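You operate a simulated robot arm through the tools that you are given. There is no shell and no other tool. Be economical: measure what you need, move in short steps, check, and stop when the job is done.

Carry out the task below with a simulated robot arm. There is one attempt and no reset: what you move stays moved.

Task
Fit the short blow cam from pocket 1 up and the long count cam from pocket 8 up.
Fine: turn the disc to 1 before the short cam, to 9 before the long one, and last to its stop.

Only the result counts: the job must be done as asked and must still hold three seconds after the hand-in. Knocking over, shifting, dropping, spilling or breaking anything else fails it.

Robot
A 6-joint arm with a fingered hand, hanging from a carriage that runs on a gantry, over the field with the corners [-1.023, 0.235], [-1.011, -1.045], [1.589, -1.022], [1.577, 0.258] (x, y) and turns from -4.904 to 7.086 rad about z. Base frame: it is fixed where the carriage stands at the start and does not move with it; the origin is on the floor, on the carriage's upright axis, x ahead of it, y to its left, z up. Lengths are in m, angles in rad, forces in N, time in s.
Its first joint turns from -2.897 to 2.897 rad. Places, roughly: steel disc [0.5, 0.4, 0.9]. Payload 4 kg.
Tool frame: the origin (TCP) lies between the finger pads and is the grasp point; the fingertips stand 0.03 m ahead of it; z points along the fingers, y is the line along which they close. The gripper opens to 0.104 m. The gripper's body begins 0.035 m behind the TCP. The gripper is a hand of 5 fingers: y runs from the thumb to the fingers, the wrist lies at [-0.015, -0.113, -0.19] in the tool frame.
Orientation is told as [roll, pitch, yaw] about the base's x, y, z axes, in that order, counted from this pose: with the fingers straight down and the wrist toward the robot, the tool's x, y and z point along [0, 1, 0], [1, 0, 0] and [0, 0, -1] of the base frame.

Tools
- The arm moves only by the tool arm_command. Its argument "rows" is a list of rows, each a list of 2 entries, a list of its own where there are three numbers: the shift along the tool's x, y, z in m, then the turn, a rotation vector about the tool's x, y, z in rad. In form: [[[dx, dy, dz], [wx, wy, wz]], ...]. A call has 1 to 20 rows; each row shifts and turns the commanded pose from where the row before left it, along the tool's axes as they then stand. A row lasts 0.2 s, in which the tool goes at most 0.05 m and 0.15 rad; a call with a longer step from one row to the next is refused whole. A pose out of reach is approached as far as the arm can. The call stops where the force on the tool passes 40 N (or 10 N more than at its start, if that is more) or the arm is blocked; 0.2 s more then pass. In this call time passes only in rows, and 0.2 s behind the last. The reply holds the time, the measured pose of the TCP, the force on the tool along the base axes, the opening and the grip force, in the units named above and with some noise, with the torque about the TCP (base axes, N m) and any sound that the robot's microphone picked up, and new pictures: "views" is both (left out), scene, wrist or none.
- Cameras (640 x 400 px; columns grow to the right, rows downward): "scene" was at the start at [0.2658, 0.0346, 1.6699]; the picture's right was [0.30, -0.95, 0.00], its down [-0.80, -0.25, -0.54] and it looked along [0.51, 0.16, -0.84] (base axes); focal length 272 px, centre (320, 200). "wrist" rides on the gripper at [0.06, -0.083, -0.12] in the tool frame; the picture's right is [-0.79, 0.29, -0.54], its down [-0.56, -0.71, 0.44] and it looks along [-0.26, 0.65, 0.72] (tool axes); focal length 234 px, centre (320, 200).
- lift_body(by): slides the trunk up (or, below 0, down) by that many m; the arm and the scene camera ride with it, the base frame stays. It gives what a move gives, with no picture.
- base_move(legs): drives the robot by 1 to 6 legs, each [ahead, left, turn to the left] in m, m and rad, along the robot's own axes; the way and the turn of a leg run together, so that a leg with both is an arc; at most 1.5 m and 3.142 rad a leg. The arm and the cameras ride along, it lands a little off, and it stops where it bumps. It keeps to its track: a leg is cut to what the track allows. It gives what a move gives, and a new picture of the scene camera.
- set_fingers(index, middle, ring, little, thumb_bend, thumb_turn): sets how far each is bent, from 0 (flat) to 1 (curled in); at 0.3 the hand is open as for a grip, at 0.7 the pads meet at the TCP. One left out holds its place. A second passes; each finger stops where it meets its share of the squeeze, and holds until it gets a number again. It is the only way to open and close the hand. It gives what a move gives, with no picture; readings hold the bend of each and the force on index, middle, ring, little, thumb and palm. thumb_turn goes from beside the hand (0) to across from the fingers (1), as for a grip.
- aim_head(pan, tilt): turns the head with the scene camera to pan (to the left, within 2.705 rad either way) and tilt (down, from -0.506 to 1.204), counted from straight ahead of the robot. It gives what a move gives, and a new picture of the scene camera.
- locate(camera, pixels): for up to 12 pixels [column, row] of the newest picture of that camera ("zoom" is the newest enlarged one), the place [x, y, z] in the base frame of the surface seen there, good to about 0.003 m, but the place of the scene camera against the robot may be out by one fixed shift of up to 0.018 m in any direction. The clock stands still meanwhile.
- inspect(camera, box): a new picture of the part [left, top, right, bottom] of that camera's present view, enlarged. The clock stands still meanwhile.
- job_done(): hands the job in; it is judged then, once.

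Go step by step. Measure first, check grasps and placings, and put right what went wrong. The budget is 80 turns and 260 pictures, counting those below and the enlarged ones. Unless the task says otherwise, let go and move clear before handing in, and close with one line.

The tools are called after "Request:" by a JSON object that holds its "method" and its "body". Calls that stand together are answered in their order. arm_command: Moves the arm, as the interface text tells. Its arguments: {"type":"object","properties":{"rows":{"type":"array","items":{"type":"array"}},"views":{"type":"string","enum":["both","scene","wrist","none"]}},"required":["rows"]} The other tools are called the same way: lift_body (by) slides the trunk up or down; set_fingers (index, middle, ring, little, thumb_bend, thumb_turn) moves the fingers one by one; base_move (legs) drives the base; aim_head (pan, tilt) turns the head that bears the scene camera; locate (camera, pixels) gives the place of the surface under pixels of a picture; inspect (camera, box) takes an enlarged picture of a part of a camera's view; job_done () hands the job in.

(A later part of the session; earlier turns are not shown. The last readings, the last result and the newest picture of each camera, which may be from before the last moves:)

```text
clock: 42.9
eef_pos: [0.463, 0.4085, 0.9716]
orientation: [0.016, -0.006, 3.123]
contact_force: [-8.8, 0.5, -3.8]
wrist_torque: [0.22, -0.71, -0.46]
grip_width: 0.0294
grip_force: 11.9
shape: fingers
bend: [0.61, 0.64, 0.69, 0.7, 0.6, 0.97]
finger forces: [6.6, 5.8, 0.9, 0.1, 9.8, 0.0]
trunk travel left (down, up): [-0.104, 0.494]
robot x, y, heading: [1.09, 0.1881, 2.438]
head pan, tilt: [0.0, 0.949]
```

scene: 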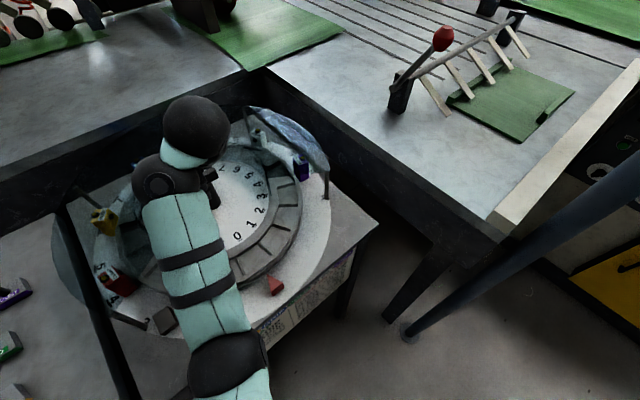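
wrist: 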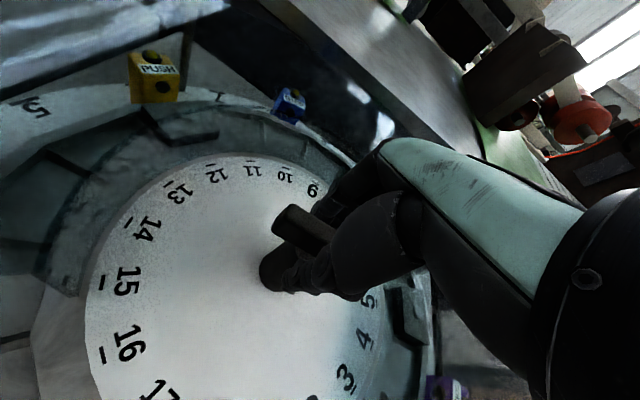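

The bar is held (forces 6.6, 5.8 on index/middle, 10 on thumb). I'll turn it 20° clockwise to bring 1 to the pointer.

Request:
{"method": "arm_command", "body": {"rows": [[[0, 0, 0], [0, 0, 0.07]], [[0, 0, 0], [0, 0, 0.07]], [[0, 0, 0], [0, 0, 0.07]], [[0, 0, 0], [0, 0, 0.07]], [[0, 0, 0], [0, 0, 0.07]]], "views": "both"}}

Request:
{"method": "inspect", "body": {"camera": "scene", "box": [200, 150, 340, 310]}}

```text
clock: 44.1
eef_pos: [0.4635, 0.4106, 0.9717]
orientation: [0.015, 0.001, 2.771]
contact_force: [-1.8, 3.9, -1.5]
wrist_torque: [0.19, 0.07, 0.03]
grip_width: 0.0287
grip_force: 11.9
shape: fingers
bend: [0.61, 0.64, 0.69, 0.7, 0.6, 0.97]
finger forces: [7.0, 6.6, 0.6, 0.0, 9.6, 0.0]
trunk travel left (down, up): [-0.104, 0.494]
robot x, y, heading: [1.0838, 0.1899, 2.439]
head pan, tilt: [0.0, 0.949]
```

scene: 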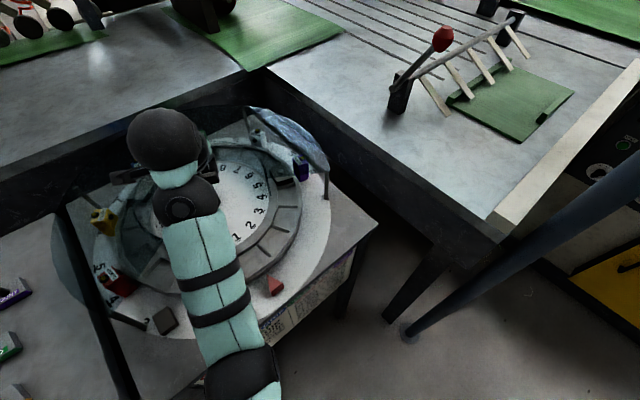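
wrist: 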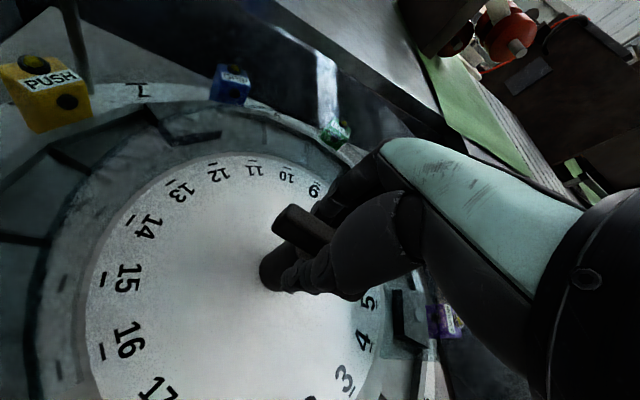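

```text
2.50 times, centred on (270, 230) of scene
```

zoom: 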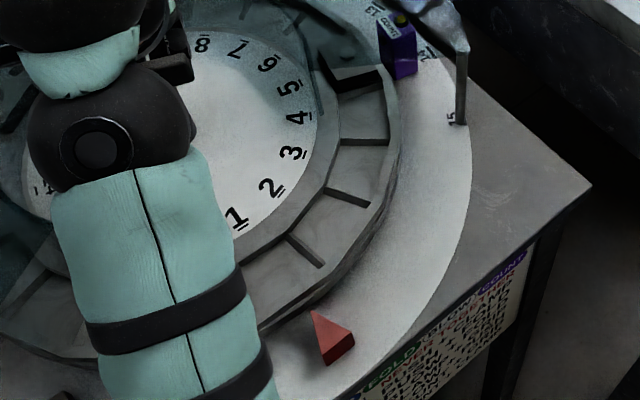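

The disc followed: 1 is now near the red pointer. I'll measure ribs and ticks to get the exact angle.

Request:
{"method": "locate", "body": {"camera": "zoom", "pixels": [[241, 226], [279, 193], [302, 156], [314, 117], [290, 235], [321, 265], [330, 190], [365, 204], [343, 141], [385, 143], [313, 312]]}}

Request:
{"method": "locate", "body": {"camera": "wrist", "pixels": [[103, 280], [130, 218], [171, 183], [212, 163], [252, 158], [290, 168], [103, 355]]}}

```text
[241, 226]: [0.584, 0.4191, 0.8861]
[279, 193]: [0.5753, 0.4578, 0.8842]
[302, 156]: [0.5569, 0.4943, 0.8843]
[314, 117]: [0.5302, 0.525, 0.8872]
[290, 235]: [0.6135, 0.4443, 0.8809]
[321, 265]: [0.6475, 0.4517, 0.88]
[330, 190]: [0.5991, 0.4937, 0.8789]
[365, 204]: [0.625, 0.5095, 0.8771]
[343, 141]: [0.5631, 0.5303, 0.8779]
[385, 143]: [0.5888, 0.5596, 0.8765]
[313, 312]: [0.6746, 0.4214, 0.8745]
```

```text
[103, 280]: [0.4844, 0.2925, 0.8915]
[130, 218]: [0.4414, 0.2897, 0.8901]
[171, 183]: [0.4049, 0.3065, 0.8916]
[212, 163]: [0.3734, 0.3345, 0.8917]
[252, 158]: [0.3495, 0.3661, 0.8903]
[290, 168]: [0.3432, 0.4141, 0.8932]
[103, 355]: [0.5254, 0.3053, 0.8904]
```

Dial ticks (15 at −80°, 13 at −120°, 11 at −160°) confirm the disc stands at 1 within about half a degree. I'll let go, rise, and look at the tray.

Request:
{"method": "set_fingers", "body": {"index": 0.3, "middle": 0.3, "ring": 0.3, "little": 0.3, "thumb_bend": 0.3}}

Request:
{"method": "lift_body", "body": {"by": 0.2}}

Request:
{"method": "base_move", "body": {"legs": [[-0.45, 0.15, 0]]}}

Request:
{"method": "arm_command", "body": {"rows": [[[0, 0, 0], [0, 0, 0.1]]], "views": "both"}}

```text
clock: 45.1
eef_pos: [0.4633, 0.4078, 0.9721]
orientation: [0.016, 0.002, 2.771]
contact_force: [-0.2, 0.5, -0.5]
wrist_torque: [-0.01, 0.0, 0.02]
grip_width: 0.1029
grip_force: 0.0
shape: fingers
bend: [0.3, 0.3, 0.3, 0.3, 0.3, 0.97]
finger forces: [0.0, 0.0, 0.0, 0.0, 0.1, 0.1]
trunk travel left (down, up): [-0.104, 0.494]
robot x, y, heading: [1.0891, 0.1875, 2.436]
head pan, tilt: [0.0, 0.949]
```

```text
clock: 47.2
eef_pos: [0.4642, 0.4094, 1.1722]
orientation: [0.018, 0.003, 2.772]
contact_force: [0.5, 0.6, 1.1]
wrist_torque: [0.0, 0.01, 0.03]
grip_width: 0.1031
grip_force: 0.1
shape: fingers
bend: [0.3, 0.3, 0.3, 0.3, 0.3, 0.97]
finger forces: [0.1, 0.1, 0.0, 0.0, 0.0, 0.0]
trunk travel left (down, up): [-0.304, 0.294]
robot x, y, heading: [1.0885, 0.1924, 2.438]
head pan, tilt: [0.0, 0.949]
```

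```text
clock: 50.1
eef_pos: [0.7082, 0.0077, 1.1731]
orientation: [0.018, 0.001, 2.766]
contact_force: [-0.6, 0.1, -0.5]
wrist_torque: [0.04, 0.0, 0.01]
grip_width: 0.103
grip_force: 0.1
shape: fingers
bend: [0.3, 0.3, 0.3, 0.3, 0.3, 0.97]
finger forces: [0.0, 0.1, 0.0, 0.0, 0.0, 0.0]
trunk travel left (down, up): [-0.304, 0.294]
robot x, y, heading: [1.3286, -0.2181, 2.429]
head pan, tilt: [0.0, 0.949]
```

scene: 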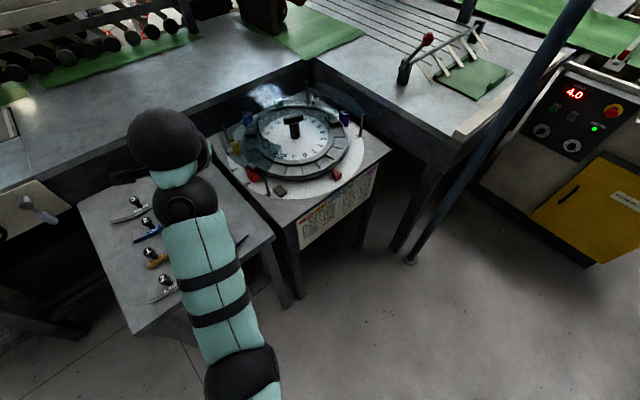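

```text
clock: 50.5
eef_pos: [0.7079, 0.0074, 1.1731]
orientation: [0.017, 0.001, 2.665]
contact_force: [0.4, 0.0, 0.1]
wrist_torque: [-0.01, 0.01, -0.03]
grip_width: 0.103
grip_force: 0.1
shape: fingers
bend: [0.3, 0.3, 0.3, 0.3, 0.3, 0.97]
finger forces: [0.1, 0.0, 0.1, 0.0, 0.0, 0.1]
trunk travel left (down, up): [-0.304, 0.294]
robot x, y, heading: [1.3329, -0.2147, 2.428]
head pan, tilt: [0.0, 0.949]
```

scene: 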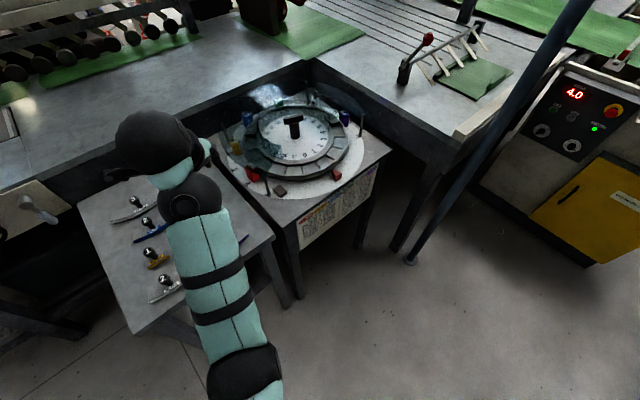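
wrist: 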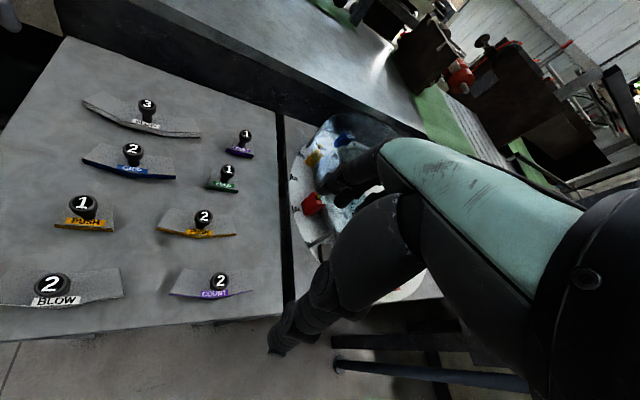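

The wrist picture shows BLOW 2 at (60,290) and BLOW 3 at (145,110), COUNT 2 at (215,285) and COUNT 1 at (240,145), confirming which cams are short and long. I'll measure both, and read the plate.

Request:
{"method": "inspect", "body": {"camera": "wrist", "box": [0, 220, 280, 340]}}

Request:
{"method": "locate", "body": {"camera": "zoom", "pixels": [[118, 145], [130, 175], [260, 118], [5, 185], [275, 168], [90, 200], [195, 190], [498, 143], [500, 165], [410, 120], [575, 168], [385, 165]]}}

Request:
{"method": "inspect", "body": {"camera": "scene", "box": [285, 155, 395, 255]}}

```text
2.29 times, centred on (140, 280) of wrist
```

zoom: 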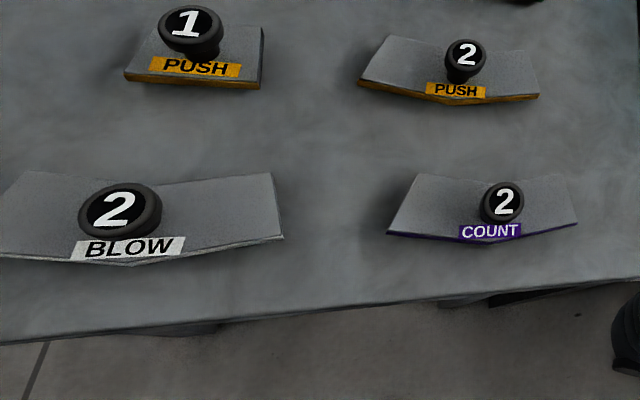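

```text
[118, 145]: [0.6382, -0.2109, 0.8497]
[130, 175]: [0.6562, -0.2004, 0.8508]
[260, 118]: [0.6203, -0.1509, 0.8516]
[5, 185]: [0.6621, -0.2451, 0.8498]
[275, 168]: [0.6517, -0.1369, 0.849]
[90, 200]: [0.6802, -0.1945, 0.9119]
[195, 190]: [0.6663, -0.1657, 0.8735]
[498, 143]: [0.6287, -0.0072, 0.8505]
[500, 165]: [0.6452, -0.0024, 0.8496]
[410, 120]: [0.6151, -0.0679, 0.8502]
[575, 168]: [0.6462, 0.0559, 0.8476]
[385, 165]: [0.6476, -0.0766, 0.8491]
```

```text
4.00 times, centred on (340, 205) of scene
```

zoom: 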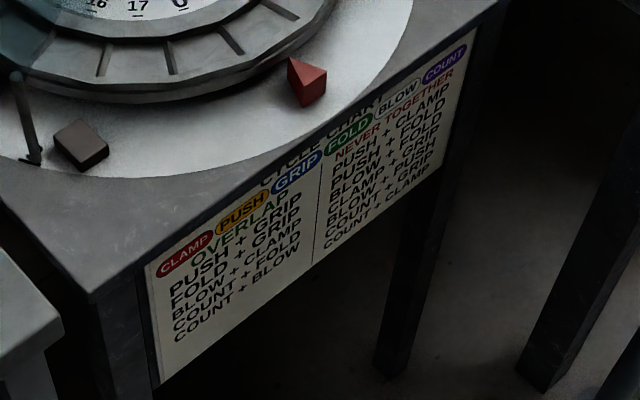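

I'll take exact points on both cams and check the disc still stands at 1.

Request:
{"method": "inspect", "body": {"camera": "scene", "box": [220, 80, 380, 210]}}

Request:
{"method": "inspect", "body": {"camera": "wrist", "box": [0, 220, 280, 340]}}

Request:
{"method": "locate", "body": {"camera": "zoom", "pixels": [[118, 207], [78, 250], [183, 240], [128, 258], [279, 234], [271, 178], [10, 175], [40, 215], [158, 210], [85, 210], [150, 187], [118, 190]]}}

Request:
{"method": "locate", "body": {"camera": "zoom", "pixels": [[502, 202], [393, 229], [574, 222], [563, 180], [419, 179], [491, 237], [463, 232], [520, 230], [484, 203], [522, 203], [502, 188]]}}

```text
3.08 times, centred on (300, 145) of scene
```

zoom: 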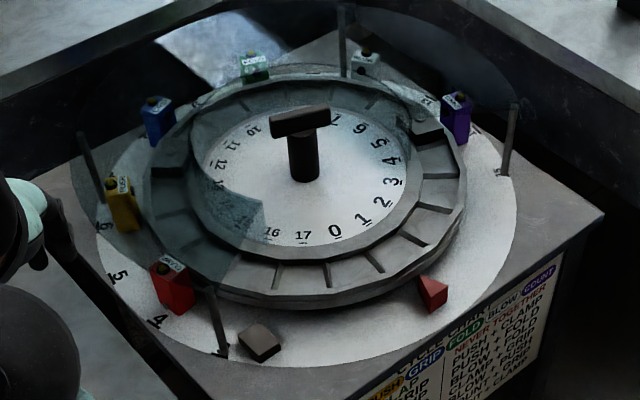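

```text
2.29 times, centred on (140, 280) of wrist
```

zoom: 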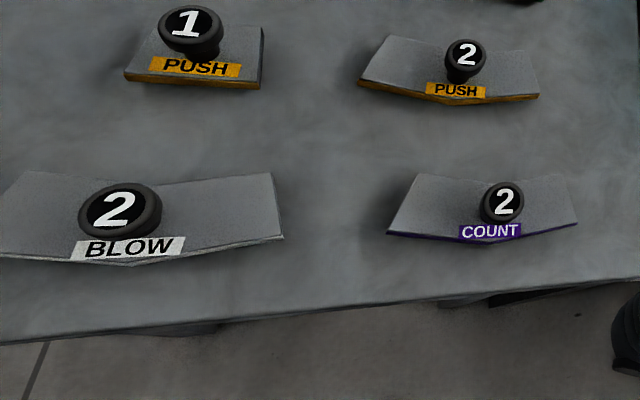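

```text
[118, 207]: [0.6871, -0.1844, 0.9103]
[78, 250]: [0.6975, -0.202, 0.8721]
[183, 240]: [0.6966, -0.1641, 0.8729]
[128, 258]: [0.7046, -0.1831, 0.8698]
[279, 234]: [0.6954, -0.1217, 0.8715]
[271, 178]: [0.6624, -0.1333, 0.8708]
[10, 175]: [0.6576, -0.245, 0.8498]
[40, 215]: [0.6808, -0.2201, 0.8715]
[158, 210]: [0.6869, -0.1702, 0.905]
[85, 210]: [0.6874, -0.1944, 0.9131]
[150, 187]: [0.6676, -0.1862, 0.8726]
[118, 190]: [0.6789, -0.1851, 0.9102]
```

```text
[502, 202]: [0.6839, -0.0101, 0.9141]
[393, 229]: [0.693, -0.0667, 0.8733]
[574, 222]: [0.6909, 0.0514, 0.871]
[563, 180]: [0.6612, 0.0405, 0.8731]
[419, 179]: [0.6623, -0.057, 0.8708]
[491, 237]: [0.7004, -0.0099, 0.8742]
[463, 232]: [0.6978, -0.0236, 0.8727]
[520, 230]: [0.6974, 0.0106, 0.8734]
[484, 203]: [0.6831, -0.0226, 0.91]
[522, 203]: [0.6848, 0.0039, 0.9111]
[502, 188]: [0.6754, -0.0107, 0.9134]
```

BLOW 2's knob is at (0.686,−0.183), top z 0.912, and its outward face points along +x within about 1°; the disc still stands at 1. I'll move over it with the hand back at its nominal yaw.

Request:
{"method": "base_move", "body": {"legs": [[-0.108, 0.158, 0]]}}

Request:
{"method": "arm_command", "body": {"rows": [[[0, 0, 0], [0.005, 0.006, 0.12]], [[0, 0, 0], [0.005, 0.006, 0.115]]], "views": "wrist"}}

```text
clock: 52.0
eef_pos: [0.6889, -0.1784, 1.1734]
orientation: [0.017, 0.003, 2.667]
contact_force: [-0.4, -0.3, -0.7]
wrist_torque: [-0.02, 0.02, 0.0]
grip_width: 0.103
grip_force: 0.0
shape: fingers
bend: [0.3, 0.3, 0.3, 0.3, 0.3, 0.97]
finger forces: [0.1, 0.1, 0.0, 0.0, 0.0, 0.0]
trunk travel left (down, up): [-0.304, 0.294]
robot x, y, heading: [1.3174, -0.4016, 2.43]
head pan, tilt: [0.0, 0.949]
```

scene: 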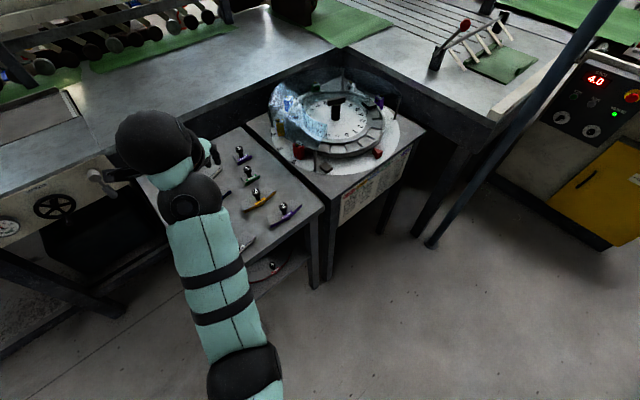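

```text
clock: 52.6
eef_pos: [0.6879, -0.1787, 1.1724]
orientation: [0.026, 0.016, 2.431]
contact_force: [0.3, 0.5, -0.2]
wrist_torque: [0.0, -0.03, 0.0]
grip_width: 0.1029
grip_force: 0.0
shape: fingers
bend: [0.3, 0.3, 0.3, 0.3, 0.3, 0.97]
finger forces: [0.0, 0.0, 0.0, 0.0, 0.0, 0.0]
trunk travel left (down, up): [-0.304, 0.294]
robot x, y, heading: [1.3127, -0.4037, 2.432]
head pan, tilt: [0.0, 0.949]
```

wrist: 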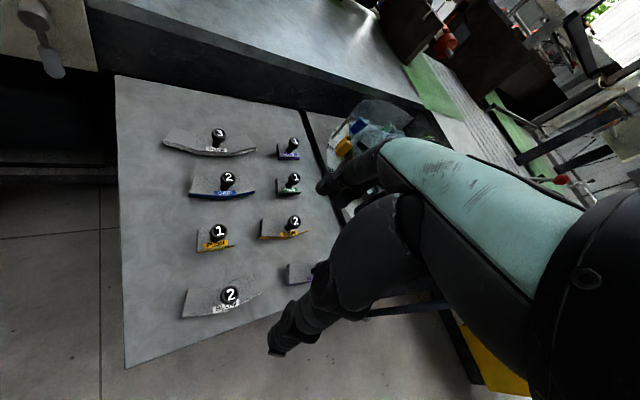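

Roll/pitch readings grew, so I now know the sign: tool-frame correction is (−pitch, −roll). I'll level the hand, fix the position and re-measure the knob.

Request:
{"method": "locate", "body": {"camera": "wrist", "pixels": [[231, 295], [231, 288], [225, 295], [238, 295], [229, 308], [214, 313], [236, 303]]}}

Request:
{"method": "arm_command", "body": {"rows": [[[0.0047, -0.0014, 0], [-0.016, -0.026, 0]]], "views": "none"}}

```text
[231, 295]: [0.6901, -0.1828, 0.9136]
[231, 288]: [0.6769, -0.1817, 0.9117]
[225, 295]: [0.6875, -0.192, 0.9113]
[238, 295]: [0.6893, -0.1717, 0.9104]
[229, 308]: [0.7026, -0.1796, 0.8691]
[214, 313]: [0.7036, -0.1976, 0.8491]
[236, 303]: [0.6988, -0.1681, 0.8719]
```

```text
clock: 53.0
eef_pos: [0.6866, -0.1823, 1.1716]
orientation: [0.0, 0.002, 2.431]
contact_force: [-0.4, -0.1, -0.3]
wrist_torque: [0.0, 0.01, 0.01]
grip_width: 0.1031
grip_force: 0.0
shape: fingers
bend: [0.3, 0.3, 0.3, 0.3, 0.3, 0.97]
finger forces: [0.1, 0.1, 0.0, 0.1, 0.1, 0.0]
trunk travel left (down, up): [-0.304, 0.294]
robot x, y, heading: [1.3174, -0.3997, 2.428]
head pan, tilt: [0.0, 0.949]
```

The hand is level and over the knob. Lowering to just above it, then checking.

Request:
{"method": "lift_body", "body": {"by": -0.215}}

Request:
{"method": "arm_command", "body": {"rows": [[[0, 0, 0], [0, 0, 0]]], "views": "both"}}

```text
clock: 55.3
eef_pos: [0.6859, -0.1837, 0.958]
orientation: [-0.001, 0.0, 2.431]
contact_force: [0.2, -0.2, 0.7]
wrist_torque: [-0.02, -0.01, -0.02]
grip_width: 0.103
grip_force: 0.0
shape: fingers
bend: [0.3, 0.3, 0.3, 0.3, 0.3, 0.97]
finger forces: [0.0, 0.0, 0.0, 0.0, 0.1, 0.0]
trunk travel left (down, up): [-0.089, 0.509]
robot x, y, heading: [1.3071, -0.3992, 2.428]
head pan, tilt: [0.0, 0.949]
```

```text
clock: 55.7
eef_pos: [0.6855, -0.182, 0.9566]
orientation: [0.001, 0.001, 2.433]
contact_force: [-0.5, 0.1, 0.8]
wrist_torque: [0.01, -0.04, 0.0]
grip_width: 0.1028
grip_force: 0.0
shape: fingers
bend: [0.3, 0.3, 0.3, 0.3, 0.3, 0.97]
finger forces: [0.0, 0.0, 0.1, 0.1, 0.0, 0.1]
trunk travel left (down, up): [-0.089, 0.509]
robot x, y, heading: [1.3112, -0.4039, 2.431]
head pan, tilt: [0.0, 0.949]
```

scene: 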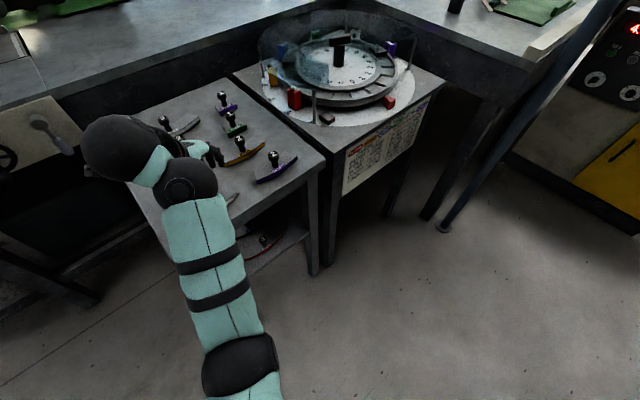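
wrist: 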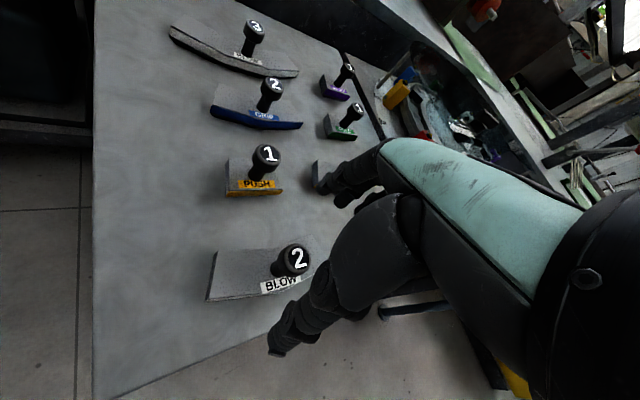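

The knob appears at (298,258), exactly where the point under the TCP should project. Lower 50 mm and close.

Request:
{"method": "lift_body", "body": {"by": -0.05}}

Request:
{"method": "set_fingers", "body": {"index": 0.7, "middle": 0.7, "ring": 0.7, "little": 0.7, "thumb_bend": 0.7}}

Request:
{"method": "arm_command", "body": {"rows": [[[0, 0, 0], [0, 0, 0]]], "views": "both"}}

```text
clock: 56.6
eef_pos: [0.6856, -0.1831, 0.9077]
orientation: [0.001, 0.002, 2.431]
contact_force: [0.0, -0.8, -0.5]
wrist_torque: [0.04, -0.01, -0.01]
grip_width: 0.1026
grip_force: 0.0
shape: fingers
bend: [0.3, 0.3, 0.3, 0.3, 0.3, 0.97]
finger forces: [0.0, 0.0, 0.0, 0.1, 0.1, 0.0]
trunk travel left (down, up): [-0.039, 0.559]
robot x, y, heading: [1.3157, -0.3995, 2.434]
head pan, tilt: [0.0, 0.949]
```

```text
clock: 57.6
eef_pos: [0.686, -0.1839, 0.9075]
orientation: [-0.001, 0.002, 2.432]
contact_force: [0.0, 0.0, 0.0]
wrist_torque: [0.02, 0.0, 0.01]
grip_width: 0.0099
grip_force: 3.5
shape: fingers
bend: [0.67, 0.68, 0.7, 0.7, 0.67, 0.97]
finger forces: [2.3, 1.7, 0.0, 0.0, 3.4, 0.1]
trunk travel left (down, up): [-0.039, 0.559]
robot x, y, heading: [1.3132, -0.4008, 2.435]
head pan, tilt: [0.0, 0.949]
```

```text
clock: 58.0
eef_pos: [0.6863, -0.1838, 0.9063]
orientation: [0.0, 0.001, 2.43]
contact_force: [0.5, 0.0, 0.3]
wrist_torque: [0.03, 0.03, -0.02]
grip_width: 0.0094
grip_force: 4.0
shape: fingers
bend: [0.67, 0.68, 0.7, 0.7, 0.67, 0.97]
finger forces: [2.3, 1.6, 0.1, 0.0, 3.3, 0.1]
trunk travel left (down, up): [-0.039, 0.559]
robot x, y, heading: [1.3124, -0.4043, 2.431]
head pan, tilt: [0.0, 0.949]
```

scene: 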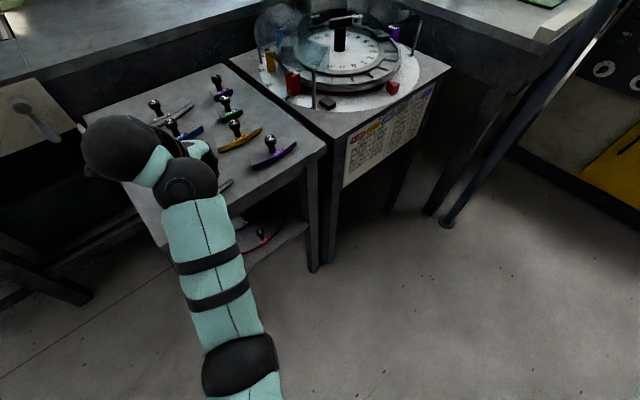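
wrist: 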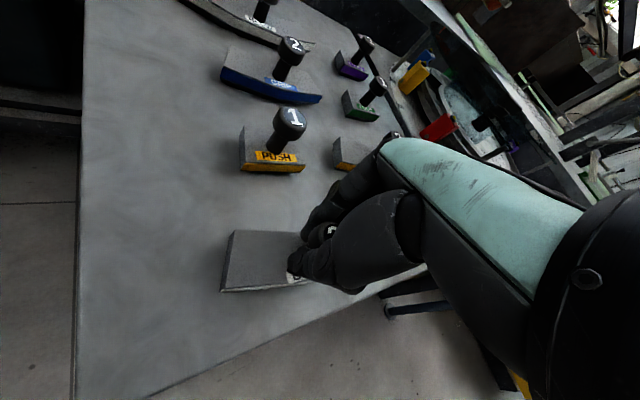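

The fingers hold the stalk below the head with only 4 N. I'll squeeze a bit more, then lift a little to check.

Request:
{"method": "set_fingers", "body": {"index": 0.8, "middle": 0.8, "thumb_bend": 0.8}}

Request:
{"method": "lift_body", "body": {"by": 0.05}}

Request:
{"method": "arm_command", "body": {"rows": [[[0, 0, 0], [0, 0, 0]]], "views": "wrist"}}

Request:
{"method": "inspect", "body": {"camera": "wrist", "box": [190, 170, 400, 310]}}

```text
clock: 59.0
eef_pos: [0.6851, -0.1833, 0.9069]
orientation: [-0.001, 0.001, 2.431]
contact_force: [0.2, 0.1, 1.0]
wrist_torque: [0.08, 0.03, -0.02]
grip_width: 0.0002
grip_force: 20.0
shape: fingers
bend: [0.73, 0.73, 0.7, 0.7, 0.75, 0.93]
finger forces: [8.4, 11.6, 0.0, 0.0, 19.6, 0.0]
trunk travel left (down, up): [-0.039, 0.559]
robot x, y, heading: [1.3125, -0.4012, 2.43]
head pan, tilt: [0.0, 0.949]
```

```text
clock: 59.9
eef_pos: [0.6865, -0.1834, 0.9575]
orientation: [0.0, 0.001, 2.43]
contact_force: [0.5, -0.5, -1.1]
wrist_torque: [0.01, 0.02, 0.01]
grip_width: 0.0
grip_force: 15.0
shape: fingers
bend: [0.74, 0.73, 0.7, 0.7, 0.76, 0.93]
finger forces: [0.3, 11.3, 0.1, 0.0, 17.7, 0.0]
trunk travel left (down, up): [-0.089, 0.509]
robot x, y, heading: [1.3142, -0.4024, 2.43]
head pan, tilt: [0.0, 0.949]
```

```text
clock: 60.3
eef_pos: [0.6858, -0.1832, 0.9581]
orientation: [0.0, 0.002, 2.432]
contact_force: [-1.2, 0.2, -1.1]
wrist_torque: [0.0, 0.03, 0.01]
grip_width: 0.0
grip_force: 14.9
shape: fingers
bend: [0.74, 0.73, 0.7, 0.7, 0.76, 0.93]
finger forces: [0.3, 11.2, 0.0, 0.0, 17.6, 0.0]
trunk travel left (down, up): [-0.089, 0.509]
robot x, y, heading: [1.3105, -0.4011, 2.435]
head pan, tilt: [0.0, 0.949]
```

wrist: 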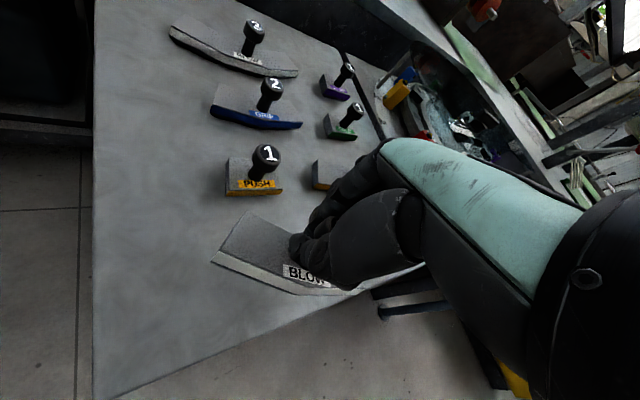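

```text
2.86 times, centred on (295, 240) of wrist
```

zoom: 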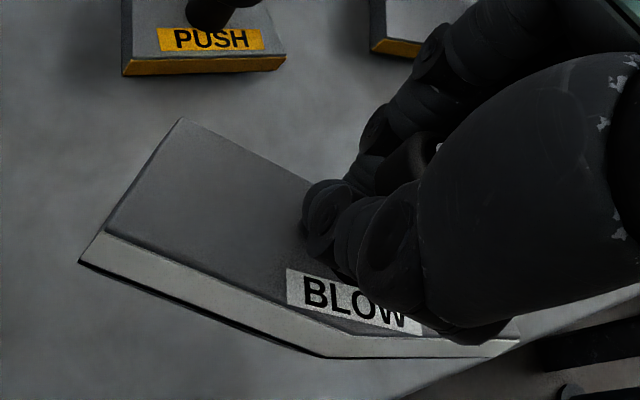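

The cam is in hand but turned about its knob when squeezed. I'll measure its pose in the hand from the visible corners.

Request:
{"method": "locate", "body": {"camera": "zoom", "pixels": [[183, 123], [108, 228], [85, 258], [290, 275], [325, 350], [290, 178], [200, 200], [415, 330], [510, 345], [335, 332], [230, 300]]}}

```text
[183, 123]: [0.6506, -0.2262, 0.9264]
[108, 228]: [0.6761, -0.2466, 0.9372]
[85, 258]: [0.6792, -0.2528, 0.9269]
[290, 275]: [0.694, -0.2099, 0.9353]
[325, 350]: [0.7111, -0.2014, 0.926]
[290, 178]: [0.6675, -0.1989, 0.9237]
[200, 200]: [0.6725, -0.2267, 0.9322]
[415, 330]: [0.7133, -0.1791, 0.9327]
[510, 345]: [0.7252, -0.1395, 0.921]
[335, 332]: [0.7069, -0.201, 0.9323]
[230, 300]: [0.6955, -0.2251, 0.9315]
```

The cam yawed about −32° and tilted some 15° in the grip, so I'll turn the hand back +0.52 rad, set the cam down again and regrip gently.

Request:
{"method": "arm_command", "body": {"rows": [[[0, 0, 0], [0, 0, -0.087]], [[0, 0, 0], [0, 0, -0.087]], [[0, 0, 0], [0, 0, -0.087]], [[0, 0, 0], [0, 0, -0.087]], [[0, 0, 0], [0, 0, -0.087]], [[0, 0, 0], [0, 0, -0.087]]], "views": "none"}}

Request:
{"method": "lift_body", "body": {"by": -0.045}}

Request:
{"method": "arm_command", "body": {"rows": [[[0, 0, 0], [0, 0, 0]]], "views": "both"}}

```text
clock: 61.7
eef_pos: [0.6859, -0.1822, 0.9565]
orientation: [0.003, 0.001, 2.954]
contact_force: [-0.1, -0.1, -0.8]
wrist_torque: [0.0, -0.02, 0.0]
grip_width: 0.0
grip_force: 14.8
shape: fingers
bend: [0.74, 0.74, 0.7, 0.7, 0.76, 0.93]
finger forces: [0.3, 11.2, 0.0, 0.0, 17.7, 0.0]
trunk travel left (down, up): [-0.089, 0.509]
robot x, y, heading: [1.3145, -0.4044, 2.434]
head pan, tilt: [0.0, 0.949]
```

```text
clock: 62.6
eef_pos: [0.6867, -0.1827, 0.9114]
orientation: [0.002, 0.002, 2.953]
contact_force: [1.5, -0.9, -0.9]
wrist_torque: [-0.01, 0.0, 0.02]
grip_width: 0.0
grip_force: 15.1
shape: fingers
bend: [0.74, 0.74, 0.7, 0.7, 0.76, 0.93]
finger forces: [0.3, 11.1, 0.0, 0.0, 17.8, 0.0]
trunk travel left (down, up): [-0.044, 0.554]
robot x, y, heading: [1.3127, -0.3998, 2.432]
head pan, tilt: [0.0, 0.949]
```

```text
clock: 63.0
eef_pos: [0.686, -0.1834, 0.9117]
orientation: [0.002, 0.0, 2.955]
contact_force: [-0.7, -1.0, -1.6]
wrist_torque: [0.02, 0.01, 0.02]
grip_width: 0.0003
grip_force: 15.1
shape: fingers
bend: [0.74, 0.74, 0.7, 0.7, 0.76, 0.93]
finger forces: [0.3, 11.2, 0.1, 0.0, 17.7, 0.0]
trunk travel left (down, up): [-0.044, 0.554]
robot x, y, heading: [1.3149, -0.4046, 2.426]
head pan, tilt: [0.0, 0.949]
```

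scene: 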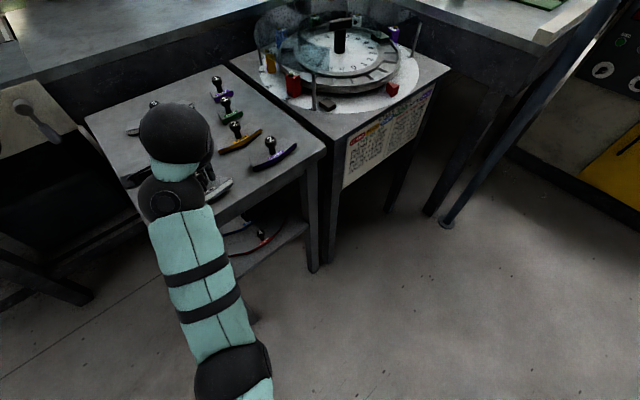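
wrist: 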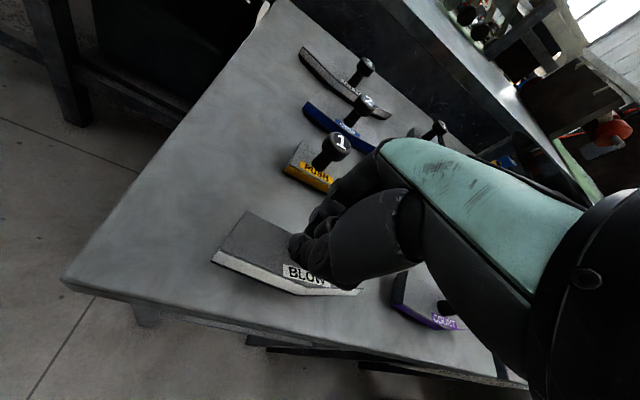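

The cam is back in its orientation just above the tray. I'll ease it down and open.

Request:
{"method": "arm_command", "body": {"rows": [[[0, 0, 0.002], [0, 0, 0]], [[0, 0, 0.002], [0, 0, 0]]], "views": "none"}}

Request:
{"method": "set_fingers", "body": {"index": 0.5, "middle": 0.5, "ring": 0.5, "little": 0.5, "thumb_bend": 0.5, "thumb_turn": 0.97}}

Request:
{"method": "set_fingers", "body": {"index": 0.3, "middle": 0.3, "ring": 0.3, "little": 0.3, "thumb_bend": 0.3}}

Request:
{"method": "lift_body", "body": {"by": 0.05}}

Request:
{"method": "arm_command", "body": {"rows": [[[0, 0, 0], [0, 0, 0.13]], [[0, 0, 0], [0, 0, 0.13]], [[0, 0, 0], [0, 0, 0.13]], [[0, 0, 0], [0, 0, 0.13]]], "views": "wrist"}}

Request:
{"method": "inspect", "body": {"camera": "wrist", "box": [180, 200, 390, 340]}}

```text
clock: 63.6
eef_pos: [0.6852, -0.1829, 0.9083]
orientation: [0.001, 0.002, 2.952]
contact_force: [-0.2, -1.9, 1.1]
wrist_torque: [0.06, 0.04, 0.01]
grip_width: 0.0
grip_force: 15.6
shape: fingers
bend: [0.74, 0.74, 0.7, 0.7, 0.76, 0.93]
finger forces: [0.4, 11.8, 0.0, 0.0, 19.2, 0.0]
trunk travel left (down, up): [-0.044, 0.554]
robot x, y, heading: [1.3134, -0.4036, 2.433]
head pan, tilt: [0.0, 0.949]
```

```text
clock: 64.6
eef_pos: [0.6859, -0.1822, 0.9088]
orientation: [0.002, 0.002, 2.953]
contact_force: [-0.3, -0.4, 0.4]
wrist_torque: [-0.04, 0.0, 0.01]
grip_width: 0.0517
grip_force: 0.1
shape: fingers
bend: [0.5, 0.5, 0.5, 0.5, 0.5, 0.97]
finger forces: [0.0, 0.0, 0.1, 0.0, 0.0, 0.0]
trunk travel left (down, up): [-0.044, 0.554]
robot x, y, heading: [1.3141, -0.4002, 2.434]
head pan, tilt: [0.0, 0.949]
```

```text
clock: 65.6
eef_pos: [0.6859, -0.1819, 0.9089]
orientation: [0.001, 0.0, 2.955]
contact_force: [-0.3, -0.8, 0.9]
wrist_torque: [-0.01, 0.01, 0.04]
grip_width: 0.1031
grip_force: 0.1
shape: fingers
bend: [0.3, 0.3, 0.3, 0.3, 0.3, 0.94]
finger forces: [0.0, 0.0, 0.0, 0.0, 0.0, 0.1]
trunk travel left (down, up): [-0.044, 0.554]
robot x, y, heading: [1.3139, -0.4046, 2.432]
head pan, tilt: [0.0, 0.949]
```

```text
clock: 66.5
eef_pos: [0.6854, -0.1818, 0.9581]
orientation: [0.0, 0.002, 2.953]
contact_force: [0.0, 0.5, 0.0]
wrist_torque: [-0.01, -0.03, -0.01]
grip_width: 0.1032
grip_force: 0.1
shape: fingers
bend: [0.3, 0.3, 0.3, 0.3, 0.3, 0.94]
finger forces: [0.1, 0.0, 0.1, 0.0, 0.0, 0.0]
trunk travel left (down, up): [-0.094, 0.504]
robot x, y, heading: [1.3096, -0.4045, 2.43]
head pan, tilt: [0.0, 0.949]
```

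```text
clock: 67.5
eef_pos: [0.6857, -0.1817, 0.9582]
orientation: [-0.001, 0.001, 2.432]
contact_force: [-0.6, -0.4, -0.2]
wrist_torque: [-0.01, 0.02, 0.0]
grip_width: 0.1031
grip_force: 0.0
shape: fingers
bend: [0.3, 0.3, 0.3, 0.3, 0.3, 0.94]
finger forces: [0.0, 0.1, 0.0, 0.0, 0.0, 0.1]
trunk travel left (down, up): [-0.094, 0.504]
robot x, y, heading: [1.3165, -0.4028, 2.435]
head pan, tilt: [0.0, 0.949]
```

wrist: 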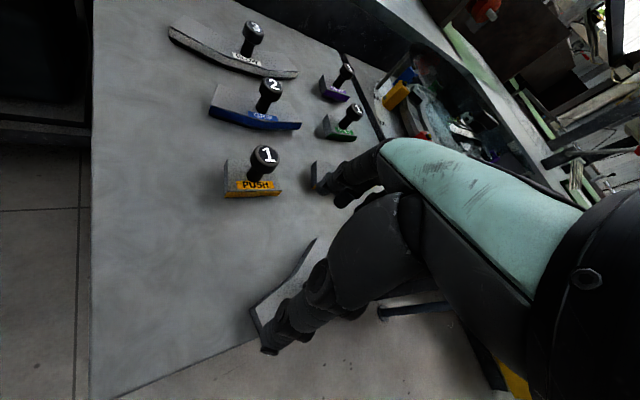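

```text
2.86 times, centred on (285, 270) of wrist
```

zoom: 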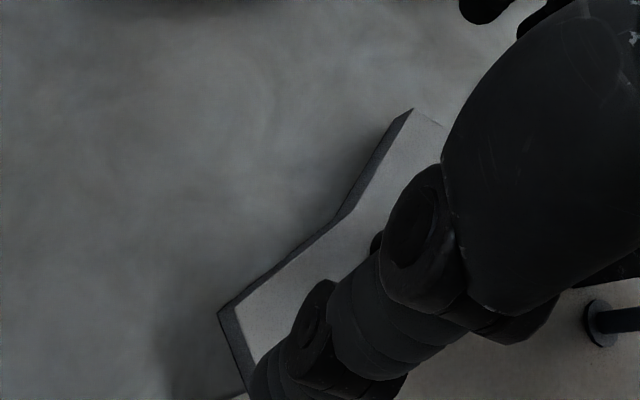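

The cam shifted while opening; it now lies rotated, near the tray's edge under the thumb. I'll raise the hand to see it properly.

Request:
{"method": "lift_body", "body": {"by": 0.18}}

Request:
{"method": "arm_command", "body": {"rows": [[[-0.04, -0.03, 0], [0, 0, 0]], [[-0.04, -0.02, 0], [0, 0, 0]]], "views": "both"}}

Request:
{"method": "inspect", "body": {"camera": "wrist", "box": [140, 200, 380, 360]}}

```text
clock: 69.5
eef_pos: [0.6865, -0.1828, 1.1377]
orientation: [0.0, 0.001, 2.434]
contact_force: [0.5, -0.6, 0.4]
wrist_torque: [0.0, 0.0, 0.02]
grip_width: 0.1031
grip_force: 0.0
shape: fingers
bend: [0.3, 0.3, 0.3, 0.3, 0.3, 0.94]
finger forces: [0.0, 0.1, 0.0, 0.0, 0.1, 0.1]
trunk travel left (down, up): [-0.274, 0.324]
robot x, y, heading: [1.3132, -0.4031, 2.43]
head pan, tilt: [0.0, 0.949]
```

```text
clock: 70.1
eef_pos: [0.7742, -0.1551, 1.1372]
orientation: [-0.002, 0.0, 2.433]
contact_force: [-0.5, 0.4, 0.1]
wrist_torque: [0.03, 0.0, -0.04]
grip_width: 0.1032
grip_force: 0.1
shape: fingers
bend: [0.3, 0.3, 0.3, 0.3, 0.3, 0.94]
finger forces: [0.0, 0.1, 0.0, 0.1, 0.0, 0.0]
trunk travel left (down, up): [-0.274, 0.324]
robot x, y, heading: [1.3115, -0.4015, 2.435]
head pan, tilt: [0.0, 0.949]
```

scene: 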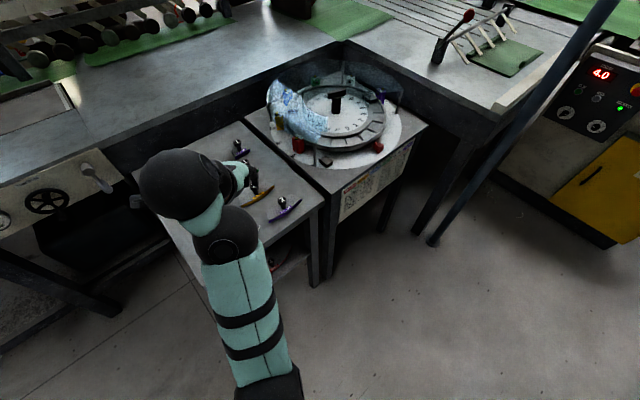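
wrist: 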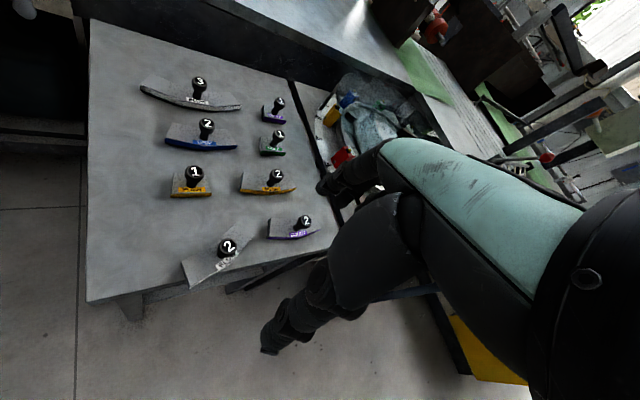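

```text
2.50 times, centred on (260, 280) of wrist
```

zoom: 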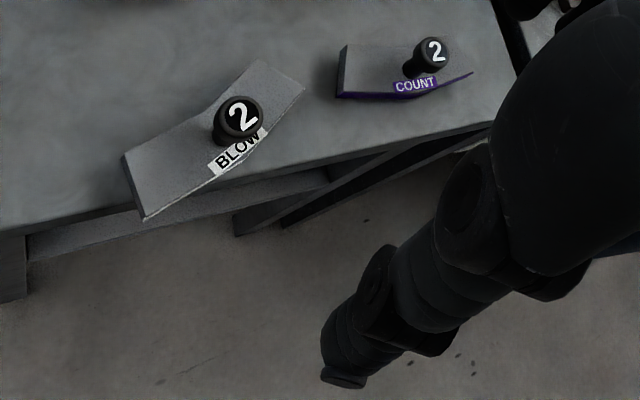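

BLOW 2 is safe on the tray with one corner over the edge, turned the other way now. I'll measure its knob and direction.

Request:
{"method": "locate", "body": {"camera": "zoom", "pixels": [[241, 117], [215, 168], [262, 133], [226, 115], [258, 115], [240, 102], [128, 160], [145, 215], [300, 90], [255, 65], [220, 130], [160, 175]]}}

Request:
{"method": "locate", "body": {"camera": "zoom", "pixels": [[436, 50], [343, 95], [470, 75], [415, 48], [450, 52], [395, 85], [433, 78]]}}

```text
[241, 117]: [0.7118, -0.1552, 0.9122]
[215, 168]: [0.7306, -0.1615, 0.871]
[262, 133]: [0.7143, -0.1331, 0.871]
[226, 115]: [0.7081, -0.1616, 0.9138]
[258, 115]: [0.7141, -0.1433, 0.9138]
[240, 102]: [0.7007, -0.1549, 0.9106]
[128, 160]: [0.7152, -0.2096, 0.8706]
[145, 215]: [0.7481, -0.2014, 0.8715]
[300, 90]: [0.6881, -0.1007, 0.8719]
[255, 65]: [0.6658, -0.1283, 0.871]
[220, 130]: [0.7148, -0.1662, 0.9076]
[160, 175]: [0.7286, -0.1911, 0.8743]
```

```text
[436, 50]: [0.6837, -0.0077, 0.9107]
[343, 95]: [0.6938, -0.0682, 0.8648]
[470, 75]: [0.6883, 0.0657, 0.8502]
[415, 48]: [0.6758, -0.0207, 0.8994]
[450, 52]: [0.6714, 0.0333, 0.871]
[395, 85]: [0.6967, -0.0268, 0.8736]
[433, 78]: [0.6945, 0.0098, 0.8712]
```

Knob at (0.711,−0.154), outward direction 30.8°. I'll bring the hand over it at yaw 2.63, lower so the pads meet the head (TCP z 0.917) and close gently.

Request:
{"method": "arm_command", "body": {"rows": [[[0.02, 0.024, 0], [0, 0, 0]], [[0.0205, 0.0245, 0], [0, 0, 0]], [[0, 0, 0], [0, 0, -0.1]], [[0, 0, 0], [0, 0, -0.1]]], "views": "none"}}

Request:
{"method": "lift_body", "body": {"by": -0.18}}

Request:
{"method": "arm_command", "body": {"rows": [[[0, 0, 0], [0, 0, 0]]], "views": "wrist"}}

```text
clock: 71.1
eef_pos: [0.7127, -0.1545, 1.1377]
orientation: [-0.001, 0.001, 2.634]
contact_force: [-0.6, -0.4, -0.3]
wrist_torque: [0.03, -0.03, 0.02]
grip_width: 0.1035
grip_force: 0.1
shape: fingers
bend: [0.3, 0.3, 0.3, 0.3, 0.3, 0.94]
finger forces: [0.0, 0.1, 0.0, 0.1, 0.1, 0.0]
trunk travel left (down, up): [-0.274, 0.324]
robot x, y, heading: [1.3149, -0.4037, 2.428]
head pan, tilt: [0.0, 0.949]
```

```text
clock: 73.1
eef_pos: [0.7121, -0.1545, 0.9593]
orientation: [-0.001, 0.003, 2.633]
contact_force: [-0.1, 0.2, -0.3]
wrist_torque: [0.0, 0.04, 0.0]
grip_width: 0.1029
grip_force: 0.0
shape: fingers
bend: [0.3, 0.3, 0.3, 0.3, 0.3, 0.94]
finger forces: [0.0, 0.0, 0.0, 0.0, 0.0, 0.0]
trunk travel left (down, up): [-0.094, 0.504]
robot x, y, heading: [1.3093, -0.4005, 2.432]
head pan, tilt: [0.0, 0.949]
```

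```text
clock: 73.5
eef_pos: [0.7128, -0.1537, 0.9581]
orientation: [0.001, 0.0, 2.634]
contact_force: [-0.8, 0.5, 0.3]
wrist_torque: [0.0, -0.02, -0.04]
grip_width: 0.103
grip_force: 0.2
shape: fingers
bend: [0.3, 0.3, 0.3, 0.3, 0.3, 0.94]
finger forces: [0.1, 0.1, 0.1, 0.0, 0.1, 0.0]
trunk travel left (down, up): [-0.094, 0.504]
robot x, y, heading: [1.3106, -0.4033, 2.433]
head pan, tilt: [0.0, 0.949]
```

wrist: 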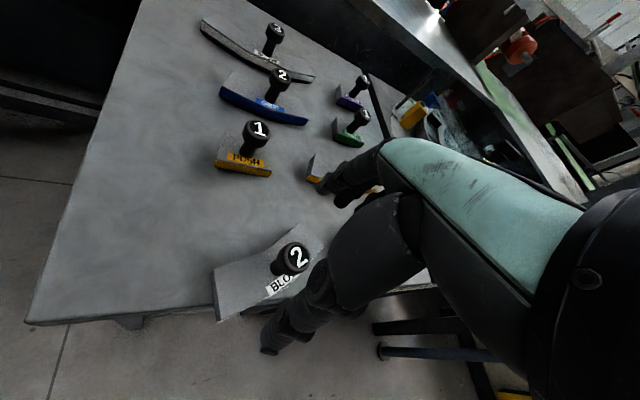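

The knob appears at (297,258) as wanted. Lower to z 0.917 and close gently.

Request:
{"method": "lift_body", "body": {"by": -0.041}}

Request:
{"method": "set_fingers", "body": {"index": 0.66, "middle": 0.66, "ring": 0.66, "little": 0.66, "thumb_bend": 0.66, "thumb_turn": 0.97}}

Request:
{"method": "arm_command", "body": {"rows": [[[0, 0, 0], [0, 0, 0]]], "views": "wrist"}}

Request:
{"method": "inspect", "body": {"camera": "wrist", "box": [190, 170, 400, 310]}}

```text
clock: 74.4
eef_pos: [0.7111, -0.1546, 0.9178]
orientation: [-0.001, 0.002, 2.633]
contact_force: [0.1, 0.0, -0.3]
wrist_torque: [0.02, 0.01, 0.01]
grip_width: 0.1034
grip_force: 0.0
shape: fingers
bend: [0.3, 0.3, 0.3, 0.3, 0.3, 0.94]
finger forces: [0.0, 0.1, 0.0, 0.0, 0.0, 0.0]
trunk travel left (down, up): [-0.053, 0.545]
robot x, y, heading: [1.3143, -0.4001, 2.429]
head pan, tilt: [0.0, 0.949]
```

```text
clock: 75.4
eef_pos: [0.7116, -0.1541, 0.9161]
orientation: [0.0, 0.002, 2.634]
contact_force: [-0.6, 0.1, -0.8]
wrist_torque: [0.0, -0.03, 0.02]
grip_width: 0.0184
grip_force: 2.6
shape: fingers
bend: [0.63, 0.65, 0.66, 0.66, 0.63, 0.99]
finger forces: [1.8, 1.0, 0.0, 0.0, 2.7, 0.0]
trunk travel left (down, up): [-0.053, 0.545]
robot x, y, heading: [1.3134, -0.4002, 2.436]
head pan, tilt: [0.0, 0.949]
```

```text
clock: 75.8
eef_pos: [0.712, -0.1546, 0.9164]
orientation: [0.002, 0.002, 2.634]
contact_force: [-0.1, 0.5, 0.3]
wrist_torque: [0.04, 0.0, 0.02]
grip_width: 0.018
grip_force: 3.0
shape: fingers
bend: [0.63, 0.65, 0.66, 0.66, 0.63, 0.99]
finger forces: [1.8, 1.0, 0.0, 0.1, 2.7, 0.0]
trunk travel left (down, up): [-0.053, 0.545]
robot x, y, heading: [1.3114, -0.4002, 2.432]
head pan, tilt: [0.0, 0.949]
```

wrist: 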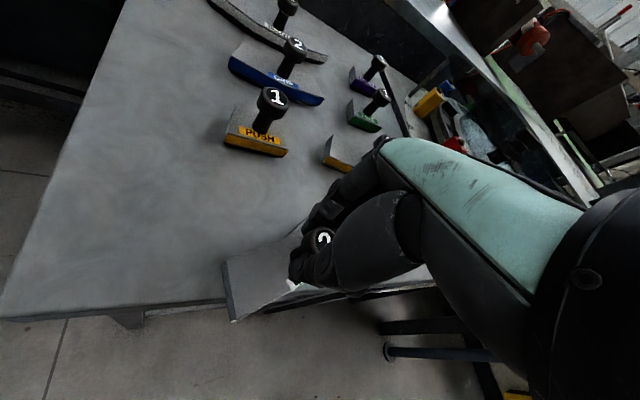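

```text
2.86 times, centred on (295, 240) of wrist
```

zoom: 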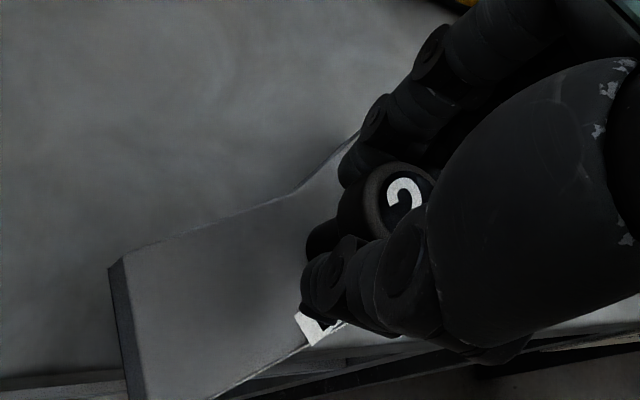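

The pads now hold the head (width 0.018). I'll firm it slightly to 0.69 and lift to check.

Request:
{"method": "set_fingers", "body": {"index": 0.69, "middle": 0.69, "thumb_bend": 0.69}}

Request:
{"method": "lift_body", "body": {"by": 0.04}}

Request:
{"method": "arm_command", "body": {"rows": [[[0, 0, 0], [0, 0, 0]]], "views": "wrist"}}

Request:
{"method": "inspect", "body": {"camera": "wrist", "box": [190, 170, 400, 310]}}

```text
clock: 76.8
eef_pos: [0.7128, -0.1538, 0.9167]
orientation: [-0.002, 0.003, 2.633]
contact_force: [-0.4, 0.4, -0.1]
wrist_torque: [-0.02, 0.03, 0.01]
grip_width: 0.0169
grip_force: 4.8
shape: fingers
bend: [0.65, 0.66, 0.66, 0.66, 0.63, 0.99]
finger forces: [3.0, 2.2, 0.0, 0.0, 5.0, 0.0]
trunk travel left (down, up): [-0.053, 0.545]
robot x, y, heading: [1.3119, -0.4031, 2.43]
head pan, tilt: [0.0, 0.949]
```

```text
clock: 77.6
eef_pos: [0.713, -0.1551, 0.957]
orientation: [-0.001, 0.002, 2.634]
contact_force: [-0.1, -0.4, -2.2]
wrist_torque: [0.01, 0.01, -0.01]
grip_width: 0.0166
grip_force: 5.1
shape: fingers
bend: [0.65, 0.67, 0.66, 0.66, 0.63, 0.99]
finger forces: [3.1, 1.6, 0.0, 0.1, 4.9, 0.0]
trunk travel left (down, up): [-0.093, 0.505]
robot x, y, heading: [1.3148, -0.4001, 2.431]
head pan, tilt: [0.0, 0.949]
```

```text
clock: 78.0
eef_pos: [0.7129, -0.1549, 0.9574]
orientation: [0.0, 0.001, 2.633]
contact_force: [-0.3, 0.0, -1.5]
wrist_torque: [0.01, 0.0, 0.0]
grip_width: 0.0163
grip_force: 4.8
shape: fingers
bend: [0.65, 0.67, 0.66, 0.66, 0.63, 0.99]
finger forces: [3.1, 1.6, 0.0, 0.0, 4.8, 0.0]
trunk travel left (down, up): [-0.093, 0.505]
robot x, y, heading: [1.3135, -0.4022, 2.431]
head pan, tilt: [0.0, 0.949]
```

wrist: 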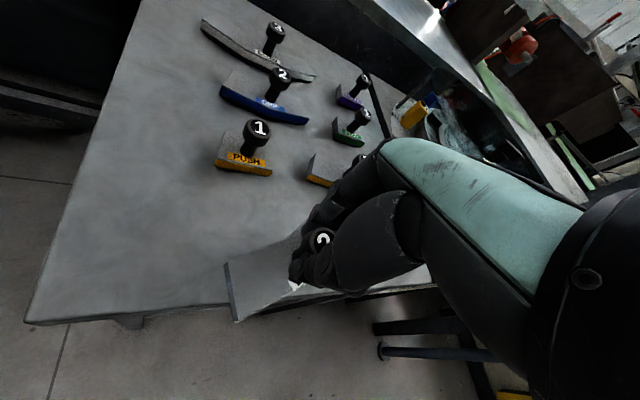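

```text
2.86 times, centred on (295, 240) of wrist
```

zoom: 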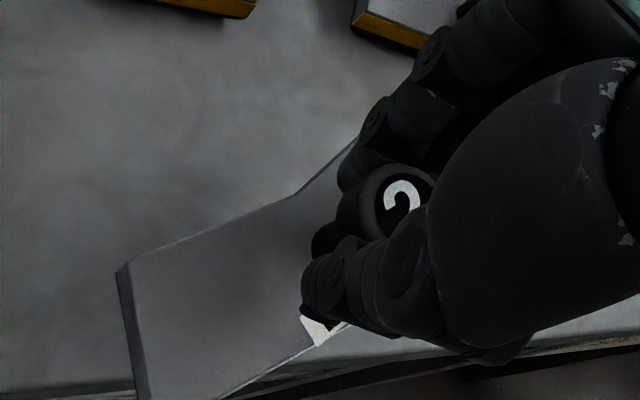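

It lifts cleanly, keeping its direction. I'll measure tilt from its corners, then raise it to a safe height.

Request:
{"method": "locate", "body": {"camera": "zoom", "pixels": [[128, 266], [150, 394], [290, 200], [352, 146], [225, 390], [325, 338], [310, 318], [200, 300], [405, 193]]}}

Request:
{"method": "lift_body", "body": {"by": 0.15}}

```text
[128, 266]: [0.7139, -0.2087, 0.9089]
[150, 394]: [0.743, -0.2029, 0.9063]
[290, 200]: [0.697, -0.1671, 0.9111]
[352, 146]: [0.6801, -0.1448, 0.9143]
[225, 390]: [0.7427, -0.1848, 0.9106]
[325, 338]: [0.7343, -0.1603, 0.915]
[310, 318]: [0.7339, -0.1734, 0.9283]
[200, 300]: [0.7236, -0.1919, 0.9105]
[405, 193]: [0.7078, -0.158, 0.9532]
```

```text
clock: 79.8
eef_pos: [0.7125, -0.1548, 1.1059]
orientation: [0.002, 0.001, 2.633]
contact_force: [-0.3, -0.1, -1.3]
wrist_torque: [-0.02, -0.01, -0.01]
grip_width: 0.0167
grip_force: 5.2
shape: fingers
bend: [0.65, 0.67, 0.66, 0.66, 0.63, 0.99]
finger forces: [3.1, 1.5, 0.1, 0.1, 4.8, 0.0]
trunk travel left (down, up): [-0.243, 0.355]
robot x, y, heading: [1.3132, -0.4007, 2.435]
head pan, tilt: [0.0, 0.949]
```

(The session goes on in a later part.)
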